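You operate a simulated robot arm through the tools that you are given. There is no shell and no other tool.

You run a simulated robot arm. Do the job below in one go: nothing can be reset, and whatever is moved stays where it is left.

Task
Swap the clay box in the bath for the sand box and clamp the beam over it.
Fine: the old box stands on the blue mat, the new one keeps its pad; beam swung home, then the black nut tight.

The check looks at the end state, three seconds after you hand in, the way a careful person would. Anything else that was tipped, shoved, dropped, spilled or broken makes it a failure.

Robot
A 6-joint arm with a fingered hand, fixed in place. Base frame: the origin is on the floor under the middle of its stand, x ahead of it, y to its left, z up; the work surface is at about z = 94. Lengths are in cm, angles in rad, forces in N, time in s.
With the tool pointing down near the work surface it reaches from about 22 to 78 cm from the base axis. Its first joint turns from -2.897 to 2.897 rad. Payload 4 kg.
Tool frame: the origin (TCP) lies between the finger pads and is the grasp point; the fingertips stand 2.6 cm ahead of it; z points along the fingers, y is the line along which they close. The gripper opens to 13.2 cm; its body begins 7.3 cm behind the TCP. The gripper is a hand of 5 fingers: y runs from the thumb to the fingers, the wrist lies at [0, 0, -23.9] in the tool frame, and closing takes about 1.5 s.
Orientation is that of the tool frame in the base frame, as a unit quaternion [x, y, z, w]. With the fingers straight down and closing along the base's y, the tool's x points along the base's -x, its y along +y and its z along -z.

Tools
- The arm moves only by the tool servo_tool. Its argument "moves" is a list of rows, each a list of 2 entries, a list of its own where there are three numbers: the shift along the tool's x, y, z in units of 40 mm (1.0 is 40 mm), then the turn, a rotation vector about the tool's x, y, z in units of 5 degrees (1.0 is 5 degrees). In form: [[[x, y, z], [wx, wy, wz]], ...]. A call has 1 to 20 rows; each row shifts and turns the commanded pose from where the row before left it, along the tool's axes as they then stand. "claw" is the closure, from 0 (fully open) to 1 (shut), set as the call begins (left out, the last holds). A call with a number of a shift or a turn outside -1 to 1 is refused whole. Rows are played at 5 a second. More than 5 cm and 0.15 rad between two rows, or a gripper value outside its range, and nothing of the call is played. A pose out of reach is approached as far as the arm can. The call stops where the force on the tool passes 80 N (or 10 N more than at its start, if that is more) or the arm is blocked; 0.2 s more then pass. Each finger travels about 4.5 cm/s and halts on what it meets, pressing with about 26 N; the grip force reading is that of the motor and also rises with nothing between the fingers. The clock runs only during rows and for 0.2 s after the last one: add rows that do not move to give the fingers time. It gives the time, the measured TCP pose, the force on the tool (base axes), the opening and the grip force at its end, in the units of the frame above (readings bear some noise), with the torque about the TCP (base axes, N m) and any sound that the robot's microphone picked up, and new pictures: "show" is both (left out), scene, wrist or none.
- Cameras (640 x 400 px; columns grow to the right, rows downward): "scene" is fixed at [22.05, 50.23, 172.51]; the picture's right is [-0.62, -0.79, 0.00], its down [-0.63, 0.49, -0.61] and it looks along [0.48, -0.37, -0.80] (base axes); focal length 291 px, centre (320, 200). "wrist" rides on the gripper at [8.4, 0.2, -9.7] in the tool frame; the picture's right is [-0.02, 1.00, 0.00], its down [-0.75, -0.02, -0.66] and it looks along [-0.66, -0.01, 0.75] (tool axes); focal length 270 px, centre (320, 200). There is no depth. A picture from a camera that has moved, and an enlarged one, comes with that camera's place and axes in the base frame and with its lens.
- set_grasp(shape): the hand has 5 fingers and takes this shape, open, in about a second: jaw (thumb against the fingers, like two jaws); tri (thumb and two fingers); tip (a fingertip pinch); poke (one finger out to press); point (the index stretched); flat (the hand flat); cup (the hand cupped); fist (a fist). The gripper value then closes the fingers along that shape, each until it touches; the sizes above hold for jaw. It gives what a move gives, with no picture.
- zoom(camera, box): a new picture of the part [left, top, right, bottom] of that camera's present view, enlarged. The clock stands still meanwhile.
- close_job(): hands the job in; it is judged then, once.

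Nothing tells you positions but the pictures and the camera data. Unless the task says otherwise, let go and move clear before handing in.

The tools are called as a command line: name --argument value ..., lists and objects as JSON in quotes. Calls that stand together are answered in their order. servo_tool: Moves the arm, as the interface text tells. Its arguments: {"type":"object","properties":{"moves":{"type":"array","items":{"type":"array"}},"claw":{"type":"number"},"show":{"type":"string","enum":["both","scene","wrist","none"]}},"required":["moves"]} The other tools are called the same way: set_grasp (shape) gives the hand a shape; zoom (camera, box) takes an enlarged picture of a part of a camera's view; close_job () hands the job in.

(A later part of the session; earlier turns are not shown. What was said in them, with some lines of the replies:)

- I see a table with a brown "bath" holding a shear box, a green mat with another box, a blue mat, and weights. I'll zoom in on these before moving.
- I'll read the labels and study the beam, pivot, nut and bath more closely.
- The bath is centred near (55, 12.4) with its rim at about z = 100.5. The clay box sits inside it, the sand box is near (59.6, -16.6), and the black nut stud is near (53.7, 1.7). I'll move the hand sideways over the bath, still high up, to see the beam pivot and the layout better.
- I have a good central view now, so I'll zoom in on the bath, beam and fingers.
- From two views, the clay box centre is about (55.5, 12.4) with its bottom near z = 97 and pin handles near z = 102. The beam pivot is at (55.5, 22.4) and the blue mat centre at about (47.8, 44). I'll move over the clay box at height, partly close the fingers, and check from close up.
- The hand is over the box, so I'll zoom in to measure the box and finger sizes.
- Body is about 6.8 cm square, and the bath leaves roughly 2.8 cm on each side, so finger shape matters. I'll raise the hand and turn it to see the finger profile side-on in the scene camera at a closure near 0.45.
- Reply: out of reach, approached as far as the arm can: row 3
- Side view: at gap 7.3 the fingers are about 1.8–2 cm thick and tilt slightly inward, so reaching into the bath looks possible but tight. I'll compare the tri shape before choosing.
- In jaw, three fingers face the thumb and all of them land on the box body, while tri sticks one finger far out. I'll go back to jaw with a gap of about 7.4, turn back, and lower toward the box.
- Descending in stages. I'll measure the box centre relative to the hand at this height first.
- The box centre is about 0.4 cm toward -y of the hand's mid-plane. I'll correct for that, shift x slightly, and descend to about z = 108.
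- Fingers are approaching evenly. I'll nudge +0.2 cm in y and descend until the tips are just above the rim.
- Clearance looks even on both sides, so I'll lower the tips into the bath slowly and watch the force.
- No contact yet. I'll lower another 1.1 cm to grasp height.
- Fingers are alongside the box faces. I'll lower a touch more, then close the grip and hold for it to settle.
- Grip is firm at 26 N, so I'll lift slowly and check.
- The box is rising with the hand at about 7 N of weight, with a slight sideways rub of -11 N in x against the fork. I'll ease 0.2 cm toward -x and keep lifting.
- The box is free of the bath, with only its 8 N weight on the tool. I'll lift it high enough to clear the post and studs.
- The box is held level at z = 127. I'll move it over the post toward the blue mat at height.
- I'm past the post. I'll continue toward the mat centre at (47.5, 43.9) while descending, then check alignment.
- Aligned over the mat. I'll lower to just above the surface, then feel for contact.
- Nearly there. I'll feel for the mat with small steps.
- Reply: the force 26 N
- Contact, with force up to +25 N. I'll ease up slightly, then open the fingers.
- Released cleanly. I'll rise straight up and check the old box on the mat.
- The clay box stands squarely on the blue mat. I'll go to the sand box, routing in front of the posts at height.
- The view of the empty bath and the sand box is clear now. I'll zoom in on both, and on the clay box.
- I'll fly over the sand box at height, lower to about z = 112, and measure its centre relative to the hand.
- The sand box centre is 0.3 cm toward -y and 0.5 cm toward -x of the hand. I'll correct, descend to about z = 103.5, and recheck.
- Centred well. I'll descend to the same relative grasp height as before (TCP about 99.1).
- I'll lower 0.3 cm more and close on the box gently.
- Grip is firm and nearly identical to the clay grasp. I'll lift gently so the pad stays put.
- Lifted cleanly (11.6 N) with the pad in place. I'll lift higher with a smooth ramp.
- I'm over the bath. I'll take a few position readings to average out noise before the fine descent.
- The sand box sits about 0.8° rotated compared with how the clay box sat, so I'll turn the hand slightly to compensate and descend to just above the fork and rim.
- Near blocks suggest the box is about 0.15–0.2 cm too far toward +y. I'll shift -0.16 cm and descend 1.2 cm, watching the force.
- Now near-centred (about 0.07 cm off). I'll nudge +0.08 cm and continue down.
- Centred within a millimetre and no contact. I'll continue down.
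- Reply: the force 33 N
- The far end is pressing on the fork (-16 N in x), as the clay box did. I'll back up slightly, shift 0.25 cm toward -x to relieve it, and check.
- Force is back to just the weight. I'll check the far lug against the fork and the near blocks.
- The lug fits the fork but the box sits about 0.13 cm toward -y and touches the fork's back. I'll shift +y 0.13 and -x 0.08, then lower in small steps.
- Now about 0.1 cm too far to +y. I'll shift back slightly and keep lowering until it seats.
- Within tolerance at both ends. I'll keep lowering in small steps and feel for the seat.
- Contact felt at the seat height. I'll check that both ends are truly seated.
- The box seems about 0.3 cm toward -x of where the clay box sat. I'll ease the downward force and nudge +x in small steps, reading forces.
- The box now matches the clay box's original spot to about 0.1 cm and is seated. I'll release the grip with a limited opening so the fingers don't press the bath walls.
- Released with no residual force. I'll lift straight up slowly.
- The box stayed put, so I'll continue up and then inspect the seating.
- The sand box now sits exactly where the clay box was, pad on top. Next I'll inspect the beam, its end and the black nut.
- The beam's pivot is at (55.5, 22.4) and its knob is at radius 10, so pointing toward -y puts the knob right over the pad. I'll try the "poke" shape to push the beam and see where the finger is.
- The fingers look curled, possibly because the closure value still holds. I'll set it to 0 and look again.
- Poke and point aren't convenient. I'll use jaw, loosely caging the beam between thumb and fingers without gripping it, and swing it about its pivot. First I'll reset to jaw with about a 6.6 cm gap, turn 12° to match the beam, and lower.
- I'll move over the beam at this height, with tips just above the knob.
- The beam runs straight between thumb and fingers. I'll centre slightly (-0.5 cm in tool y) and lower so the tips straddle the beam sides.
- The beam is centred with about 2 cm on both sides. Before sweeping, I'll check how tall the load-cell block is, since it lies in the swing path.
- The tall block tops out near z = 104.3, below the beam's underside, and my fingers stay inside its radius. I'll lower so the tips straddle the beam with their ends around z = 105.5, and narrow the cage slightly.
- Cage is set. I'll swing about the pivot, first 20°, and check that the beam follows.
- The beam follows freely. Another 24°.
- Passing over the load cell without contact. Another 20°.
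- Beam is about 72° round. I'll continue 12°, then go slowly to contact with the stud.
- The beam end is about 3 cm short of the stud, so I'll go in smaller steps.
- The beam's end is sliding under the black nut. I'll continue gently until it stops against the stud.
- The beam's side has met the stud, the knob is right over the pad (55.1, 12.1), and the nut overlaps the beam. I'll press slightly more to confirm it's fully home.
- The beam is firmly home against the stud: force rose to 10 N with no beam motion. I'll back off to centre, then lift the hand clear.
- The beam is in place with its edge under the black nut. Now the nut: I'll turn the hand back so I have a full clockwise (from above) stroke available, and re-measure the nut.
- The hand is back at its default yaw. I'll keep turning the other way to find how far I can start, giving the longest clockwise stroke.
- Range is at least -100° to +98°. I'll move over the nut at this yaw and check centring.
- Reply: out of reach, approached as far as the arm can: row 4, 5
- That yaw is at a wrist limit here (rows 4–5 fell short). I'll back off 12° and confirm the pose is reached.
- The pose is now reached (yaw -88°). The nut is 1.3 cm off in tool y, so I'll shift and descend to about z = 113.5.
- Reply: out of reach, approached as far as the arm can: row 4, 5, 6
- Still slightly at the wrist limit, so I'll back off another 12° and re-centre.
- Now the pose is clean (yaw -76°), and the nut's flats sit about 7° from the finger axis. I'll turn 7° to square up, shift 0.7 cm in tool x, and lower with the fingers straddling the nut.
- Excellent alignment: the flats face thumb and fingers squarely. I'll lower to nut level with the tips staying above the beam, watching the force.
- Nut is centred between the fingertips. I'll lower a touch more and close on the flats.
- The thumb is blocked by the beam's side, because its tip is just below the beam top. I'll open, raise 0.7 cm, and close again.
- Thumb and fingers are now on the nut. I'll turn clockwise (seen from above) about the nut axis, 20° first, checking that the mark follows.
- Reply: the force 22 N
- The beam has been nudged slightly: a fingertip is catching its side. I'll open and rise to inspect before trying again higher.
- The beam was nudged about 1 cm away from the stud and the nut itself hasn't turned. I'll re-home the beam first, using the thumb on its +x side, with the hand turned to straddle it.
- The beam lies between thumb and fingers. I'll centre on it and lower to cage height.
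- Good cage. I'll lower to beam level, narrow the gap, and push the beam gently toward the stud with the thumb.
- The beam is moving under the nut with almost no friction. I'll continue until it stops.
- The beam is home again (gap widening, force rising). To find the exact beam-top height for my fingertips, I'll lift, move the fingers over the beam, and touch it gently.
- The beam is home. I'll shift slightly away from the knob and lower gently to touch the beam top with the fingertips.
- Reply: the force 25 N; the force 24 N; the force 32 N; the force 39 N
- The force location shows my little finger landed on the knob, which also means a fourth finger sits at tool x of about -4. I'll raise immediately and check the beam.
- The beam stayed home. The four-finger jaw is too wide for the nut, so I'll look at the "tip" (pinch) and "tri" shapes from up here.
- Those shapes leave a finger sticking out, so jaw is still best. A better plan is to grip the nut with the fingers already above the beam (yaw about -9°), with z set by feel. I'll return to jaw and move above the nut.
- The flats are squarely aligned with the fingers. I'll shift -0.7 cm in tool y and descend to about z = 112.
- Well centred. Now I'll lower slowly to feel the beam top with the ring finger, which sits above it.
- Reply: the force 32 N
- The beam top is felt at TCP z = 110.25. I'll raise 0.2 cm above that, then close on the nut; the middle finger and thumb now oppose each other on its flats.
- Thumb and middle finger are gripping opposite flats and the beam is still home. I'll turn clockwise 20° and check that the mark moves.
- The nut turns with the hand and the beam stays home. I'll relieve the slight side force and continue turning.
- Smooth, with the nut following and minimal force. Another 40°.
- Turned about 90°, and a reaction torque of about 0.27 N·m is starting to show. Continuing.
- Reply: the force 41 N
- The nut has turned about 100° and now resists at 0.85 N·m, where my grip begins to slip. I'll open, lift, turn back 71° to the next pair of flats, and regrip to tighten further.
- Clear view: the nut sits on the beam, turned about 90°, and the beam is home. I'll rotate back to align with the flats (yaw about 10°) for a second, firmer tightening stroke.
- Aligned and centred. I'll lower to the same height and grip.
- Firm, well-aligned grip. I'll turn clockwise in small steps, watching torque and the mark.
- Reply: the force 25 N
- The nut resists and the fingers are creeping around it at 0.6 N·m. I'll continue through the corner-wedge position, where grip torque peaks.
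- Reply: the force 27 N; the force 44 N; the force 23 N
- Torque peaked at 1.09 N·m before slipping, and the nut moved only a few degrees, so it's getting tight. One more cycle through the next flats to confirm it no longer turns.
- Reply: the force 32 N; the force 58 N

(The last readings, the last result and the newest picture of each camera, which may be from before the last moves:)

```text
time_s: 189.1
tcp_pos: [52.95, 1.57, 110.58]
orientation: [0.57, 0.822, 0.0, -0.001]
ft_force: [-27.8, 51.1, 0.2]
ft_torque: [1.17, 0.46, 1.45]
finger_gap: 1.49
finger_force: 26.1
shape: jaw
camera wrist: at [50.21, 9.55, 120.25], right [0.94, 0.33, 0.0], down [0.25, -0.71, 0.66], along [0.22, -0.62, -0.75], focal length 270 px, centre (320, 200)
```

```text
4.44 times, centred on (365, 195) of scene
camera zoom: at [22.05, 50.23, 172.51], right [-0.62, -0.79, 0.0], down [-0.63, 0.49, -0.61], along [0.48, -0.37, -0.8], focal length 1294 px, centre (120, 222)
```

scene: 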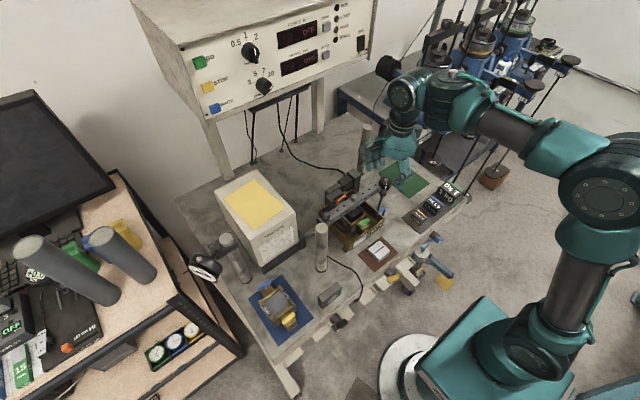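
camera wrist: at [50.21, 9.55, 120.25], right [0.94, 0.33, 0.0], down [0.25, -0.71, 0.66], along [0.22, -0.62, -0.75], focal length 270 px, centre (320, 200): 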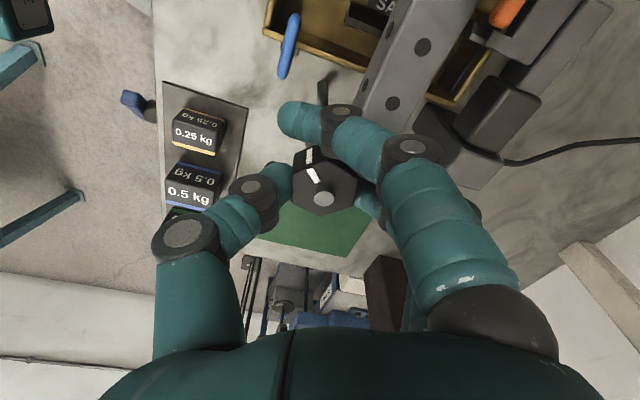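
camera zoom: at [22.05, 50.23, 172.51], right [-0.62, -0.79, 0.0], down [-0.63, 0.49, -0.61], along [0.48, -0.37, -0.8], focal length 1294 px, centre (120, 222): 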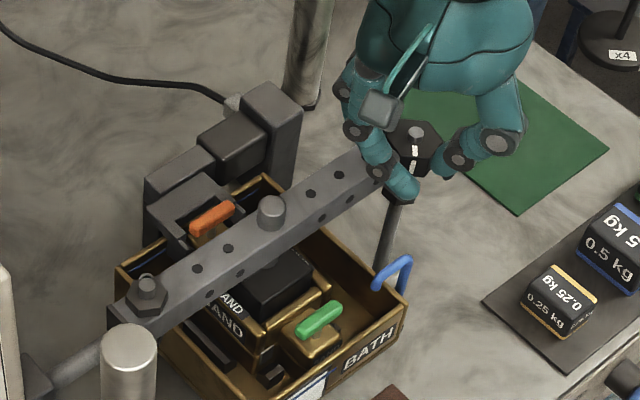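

The nut no longer moves even at 1.45 N·m, so it is tight. I'll relieve the side load, open the fingers without turning back, and lift clear.

servo_tool --moves '[[[0.03, -0.005, 0], [0, 0, 0]], [[0.03, -0.005, 0], [0, 0, 0]], [[0, 0, 0], [0, 0, 0]]]' --show "none"

servo_tool --moves '[[[0, 0, 0], [0, 0, 0]], [[0, 0, 0], [0, 0, 0]], [[0, 0, 0], [0, 0, 0]], [[0, 0, 0], [0, 0, 0]], [[0, 0, 0], [0, 0, 0]], [[0, 0, 0], [0, 0, 0]], [[0, 0, -0.15], [0, 0, 0]], [[0, 0, -0.3], [0, 0, 0]], [[0, 0, -0.5], [0, 0, 0]], [[0, 0, -0.5], [0, 0, 0]], [[0, 0, 0], [0, 0, 0]]]' --claw 0.48 --show "both"

zoom --camera "scene" --box '[310, 150, 420, 240]'

zoom --camera "wrist" --box '[220, 40, 420, 200]'

```text
time_s: 189.9
tcp_pos: [52.92, 1.59, 110.55]
orientation: [0.572, 0.82, 0.0, 0.0]
ft_force: [-21.3, 35.1, -4.8]
ft_torque: [0.74, 0.35, 1.18]
finger_gap: 1.47
finger_force: 25.8
shape: jaw
```

```text
time_s: 192.3
tcp_pos: [52.96, 1.53, 116.45]
orientation: [0.572, 0.82, 0.0, 0.0]
ft_force: [0.6, -0.6, 0.3]
ft_torque: [-0.02, -0.02, 0.01]
finger_gap: 6.77
finger_force: 0.1
shape: jaw
camera wrist: at [50.34, 9.5, 126.03], right [0.95, 0.32, 0.0], down [0.24, -0.71, 0.66], along [0.21, -0.62, -0.75], focal length 270 px, centre (320, 200)
```

scene: 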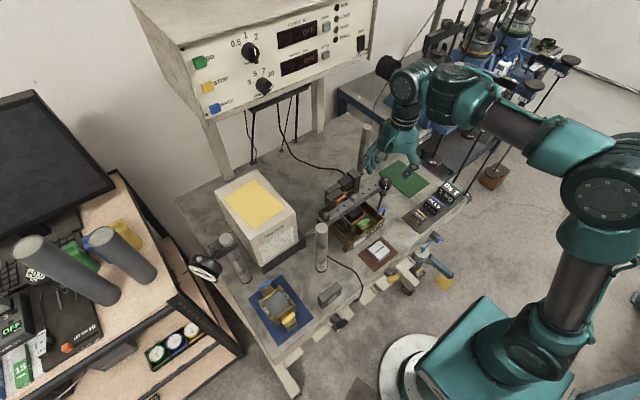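
wrist: 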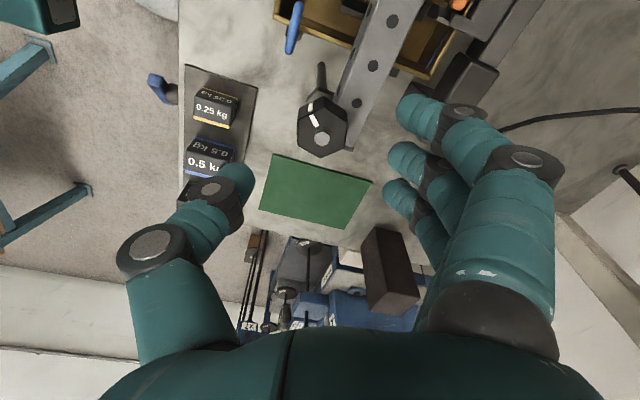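

```text
4.44 times, centred on (365, 195) of scene
camera zoom: at [22.05, 50.23, 172.51], right [-0.62, -0.79, 0.0], down [-0.63, 0.49, -0.61], along [0.48, -0.37, -0.8], focal length 1294 px, centre (120, 222)
```

zoom: 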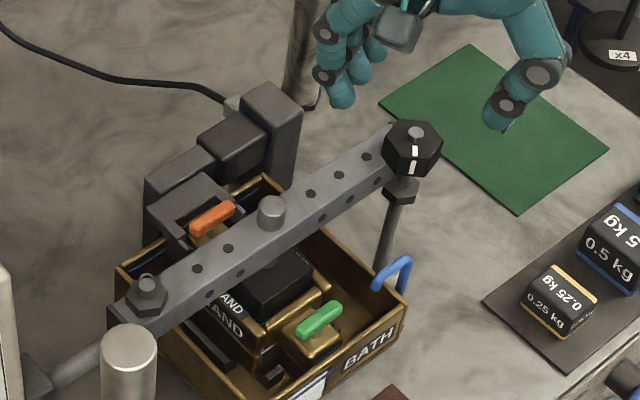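

```text
2.50 times, centred on (320, 120) of wrist
camera zoom: at [50.34, 9.5, 126.03], right [0.95, 0.32, 0.0], down [0.24, -0.71, 0.66], along [0.21, -0.62, -0.75], focal length 676 px, centre (320, 400)
```

zoom: 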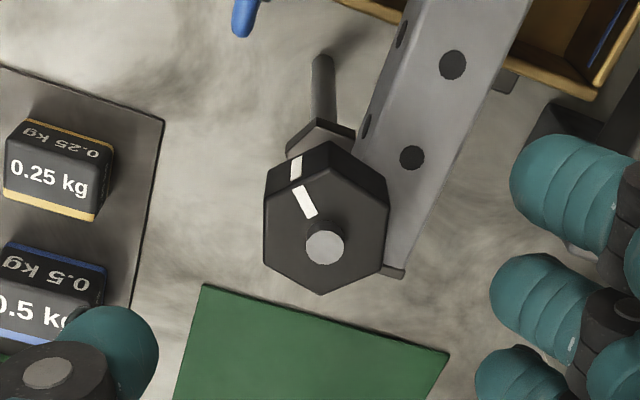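

The nut is released, the beam is in place, and the hand is clear. I'll zoom in closely on the nut and beam contact, comparing with the earlier view.

zoom --camera "scene" --box '[370, 165, 410, 205]'

zoom --camera "scene" --box '[320, 170, 400, 250]'

zoom --camera "scene" --box '[240, 250, 340, 350]'

zoom --camera "scene" --box '[180, 150, 460, 330]'

```text
10.00 times, centred on (390, 185) of scene
camera zoom: at [22.05, 50.23, 172.51], right [-0.62, -0.79, 0.0], down [-0.63, 0.49, -0.61], along [0.48, -0.37, -0.8], focal length 2913 px, centre (-380, 350)
```

zoom: 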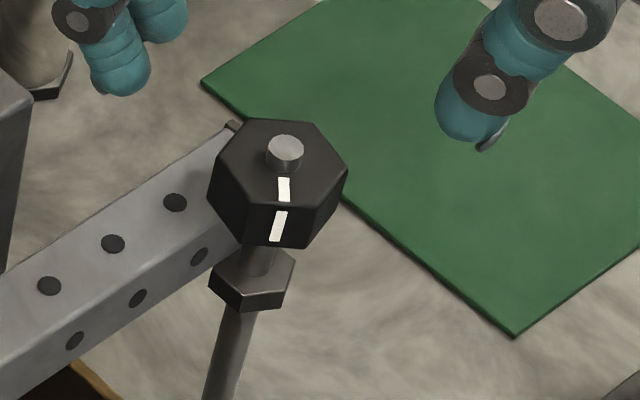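

```text
5.00 times, centred on (360, 210) of scene
camera zoom: at [22.05, 50.23, 172.51], right [-0.62, -0.79, 0.0], down [-0.63, 0.49, -0.61], along [0.48, -0.37, -0.8], focal length 1456 px, centre (120, 150)
```

zoom: 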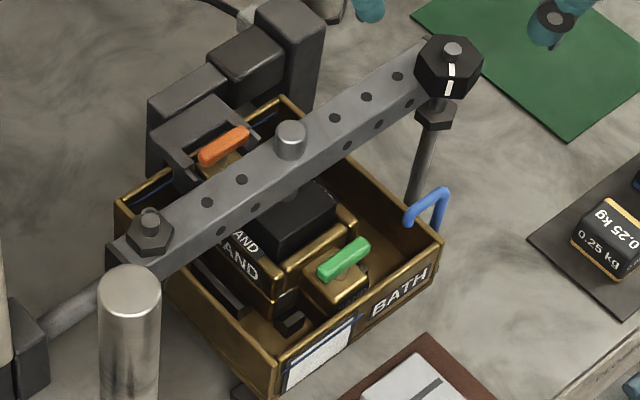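

```text
4.00 times, centred on (290, 300) of scene
camera zoom: at [22.05, 50.23, 172.51], right [-0.62, -0.79, 0.0], down [-0.63, 0.49, -0.61], along [0.48, -0.37, -0.8], focal length 1165 px, centre (440, -200)
```

zoom: 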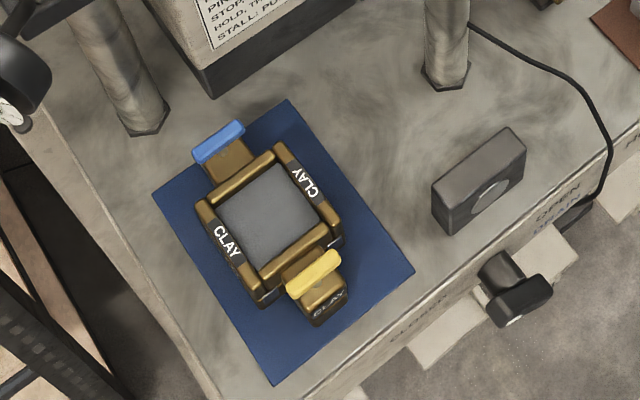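

```text
2.22 times, centred on (320, 240) of scene
camera zoom: at [22.05, 50.23, 172.51], right [-0.62, -0.79, 0.0], down [-0.63, 0.49, -0.61], along [0.48, -0.37, -0.8], focal length 647 px, centre (320, 111)
```

zoom: 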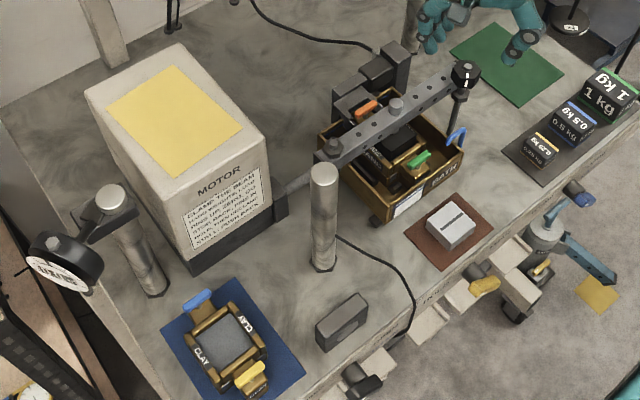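

The nut advanced a last few degrees and is hard against the beam. The clay box is on the blue mat and the sand box is seated with its pad, with everything else undisturbed. I'll move the hand well clear.

servo_tool --moves '[[[0, 0, -0.6], [0, 0, 0]], [[0, 0, -0.8], [0, 0, 0]], [[0, 0, -0.6], [0, 0, 0]], [[0, 0, 0], [0, 0, -1]], [[0, 0, 0], [0, 0, -1]], [[0, 0, 0], [0, 0, -1]], [[0, 0, 0], [0, 0, -1]], [[0, 0, 0], [0, 0, -1]], [[0, 0, 0], [0, 0, -1]], [[0, 0, 0], [0, 0, -1]], [[0, 0, 0], [0, 0, -1]], [[0, 0, 0], [0, 0, -1]], [[0, 0, 0], [0, 0, -1]], [[0, 0, 0], [0, 0, -1]], [[0, 0, 0], [0, 0, -1]], [[0, 0, 0], [0, 0, -1]], [[0, 0, 0], [0, 0, -0.9]], [[0.8, 0, 0], [0, 0, 0]], [[0.9, 0, 0], [0, 0, 0]], [[0.9, 0, 0], [0, 0, 0]]]' --show "none"

servo_tool --moves '[[[0.8, 0, -0.5], [0, 0, 0]], [[0.5, 0, -0.4], [0, 0, 0]], [[0, 0, 0], [0, 0, 0]], [[0, 0, 0], [0, 0, 0]], [[0, 0, 0], [0, 0, 0]]]' --claw 0.3 --show "both"

zoom --camera "scene" --box '[310, 150, 470, 270]'

zoom --camera "wrist" --box '[220, 60, 460, 240]'

```text
time_s: 196.5
tcp_pos: [42.47, 1.43, 124.41]
orientation: [0.003, 1.0, 0.001, -0.001]
ft_force: [-0.2, -0.2, 0.7]
ft_torque: [-0.01, 0.01, 0.01]
finger_gap: 6.81
finger_force: 0.1
shape: jaw
```

```text
time_s: 197.7
tcp_pos: [37.27, 1.5, 128.02]
orientation: [0.003, 1.0, 0.0, -0.001]
ft_force: [0.6, -0.5, -0.2]
ft_torque: [-0.04, 0.0, -0.01]
finger_gap: 9.19
finger_force: 0.1
shape: jaw
camera wrist: at [28.92, 1.72, 137.56], right [0.03, 1.0, 0.0], down [0.75, -0.02, 0.66], along [0.66, -0.02, -0.75], focal length 270 px, centre (320, 200)
```

scene: 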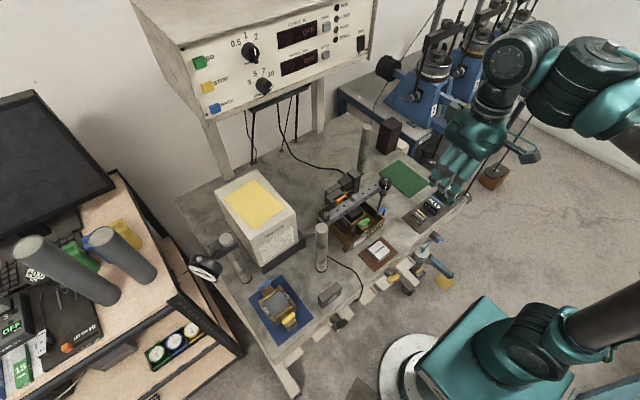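
wrist: 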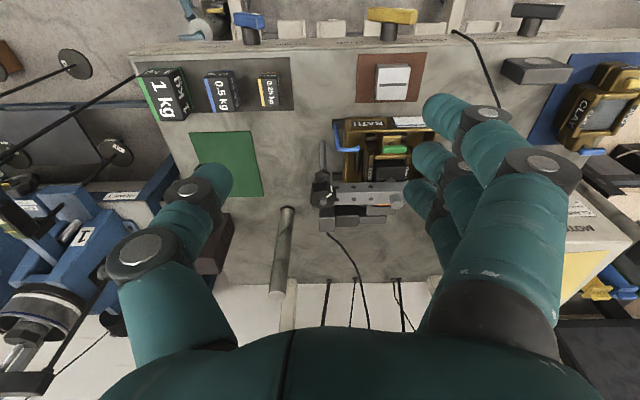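

```text
3.33 times, centred on (390, 210) of scene
camera zoom: at [22.05, 50.23, 172.51], right [-0.62, -0.79, 0.0], down [-0.63, 0.49, -0.61], along [0.48, -0.37, -0.8], focal length 971 px, centre (87, 167)
```

zoom: 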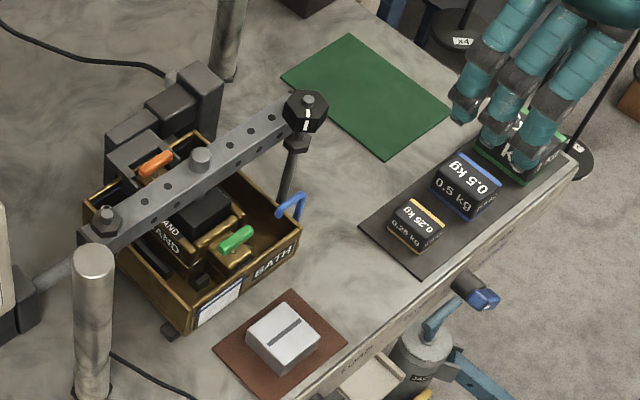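

```text
2.22 times, centred on (340, 150) of wrist
camera zoom: at [28.92, 1.72, 137.56], right [0.03, 1.0, 0.0], down [0.75, -0.02, 0.66], along [0.66, -0.02, -0.75], focal length 601 px, centre (276, 311)
```

zoom: 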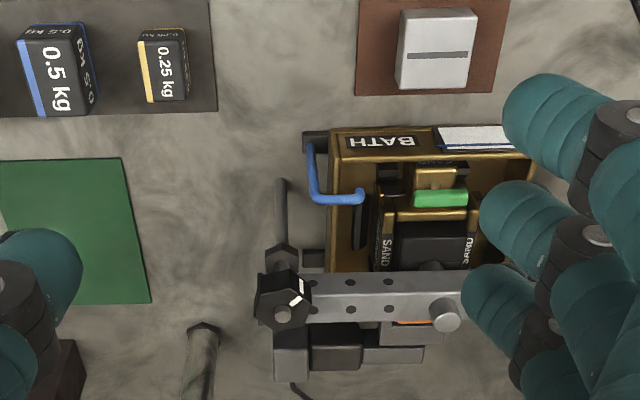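

Final check: the clay box stands on the blue mat and the sand box, with its pad, is seated in the bath. The beam is home against the stud with the black nut tight on it, nothing else has moved, and the hand is clear. Handing in.

close_job

```text
The job is handed in.
```

The swap is done and handed in. The result of the check has not come back to me.

- **Old box:** the clay box stands upright on the blue mat, with its pins in.
- **New box:** the sand box sits in the bath where the clay box was, engaged with the fork. Its pins are in and its pad is on top.
- **Beam:** it is swung home against the stud, with its knob over the pad. My fingers knocked it about 1 cm off while I first tried the nut, so I pushed it home again before tightening.
- **Black nut:** I turned it clockwise about 90° onto the beam. It moved only a few degrees more under a final 1.45 N·m, so I took it as tight. I did not push on the beam afterwards to test the clamp.

A few contacts happened along the way:

- The sand box pressed the fork at up to about 28 N while going in.
- My little finger pressed on the beam knob at about 38 N.
- One finger pressed on the beam top at about 32 N.

I saw nothing moved or damaged by these contacts, and nothing else looked tipped, shoved or spilled in the last pictures. The hand was clear when I handed in.
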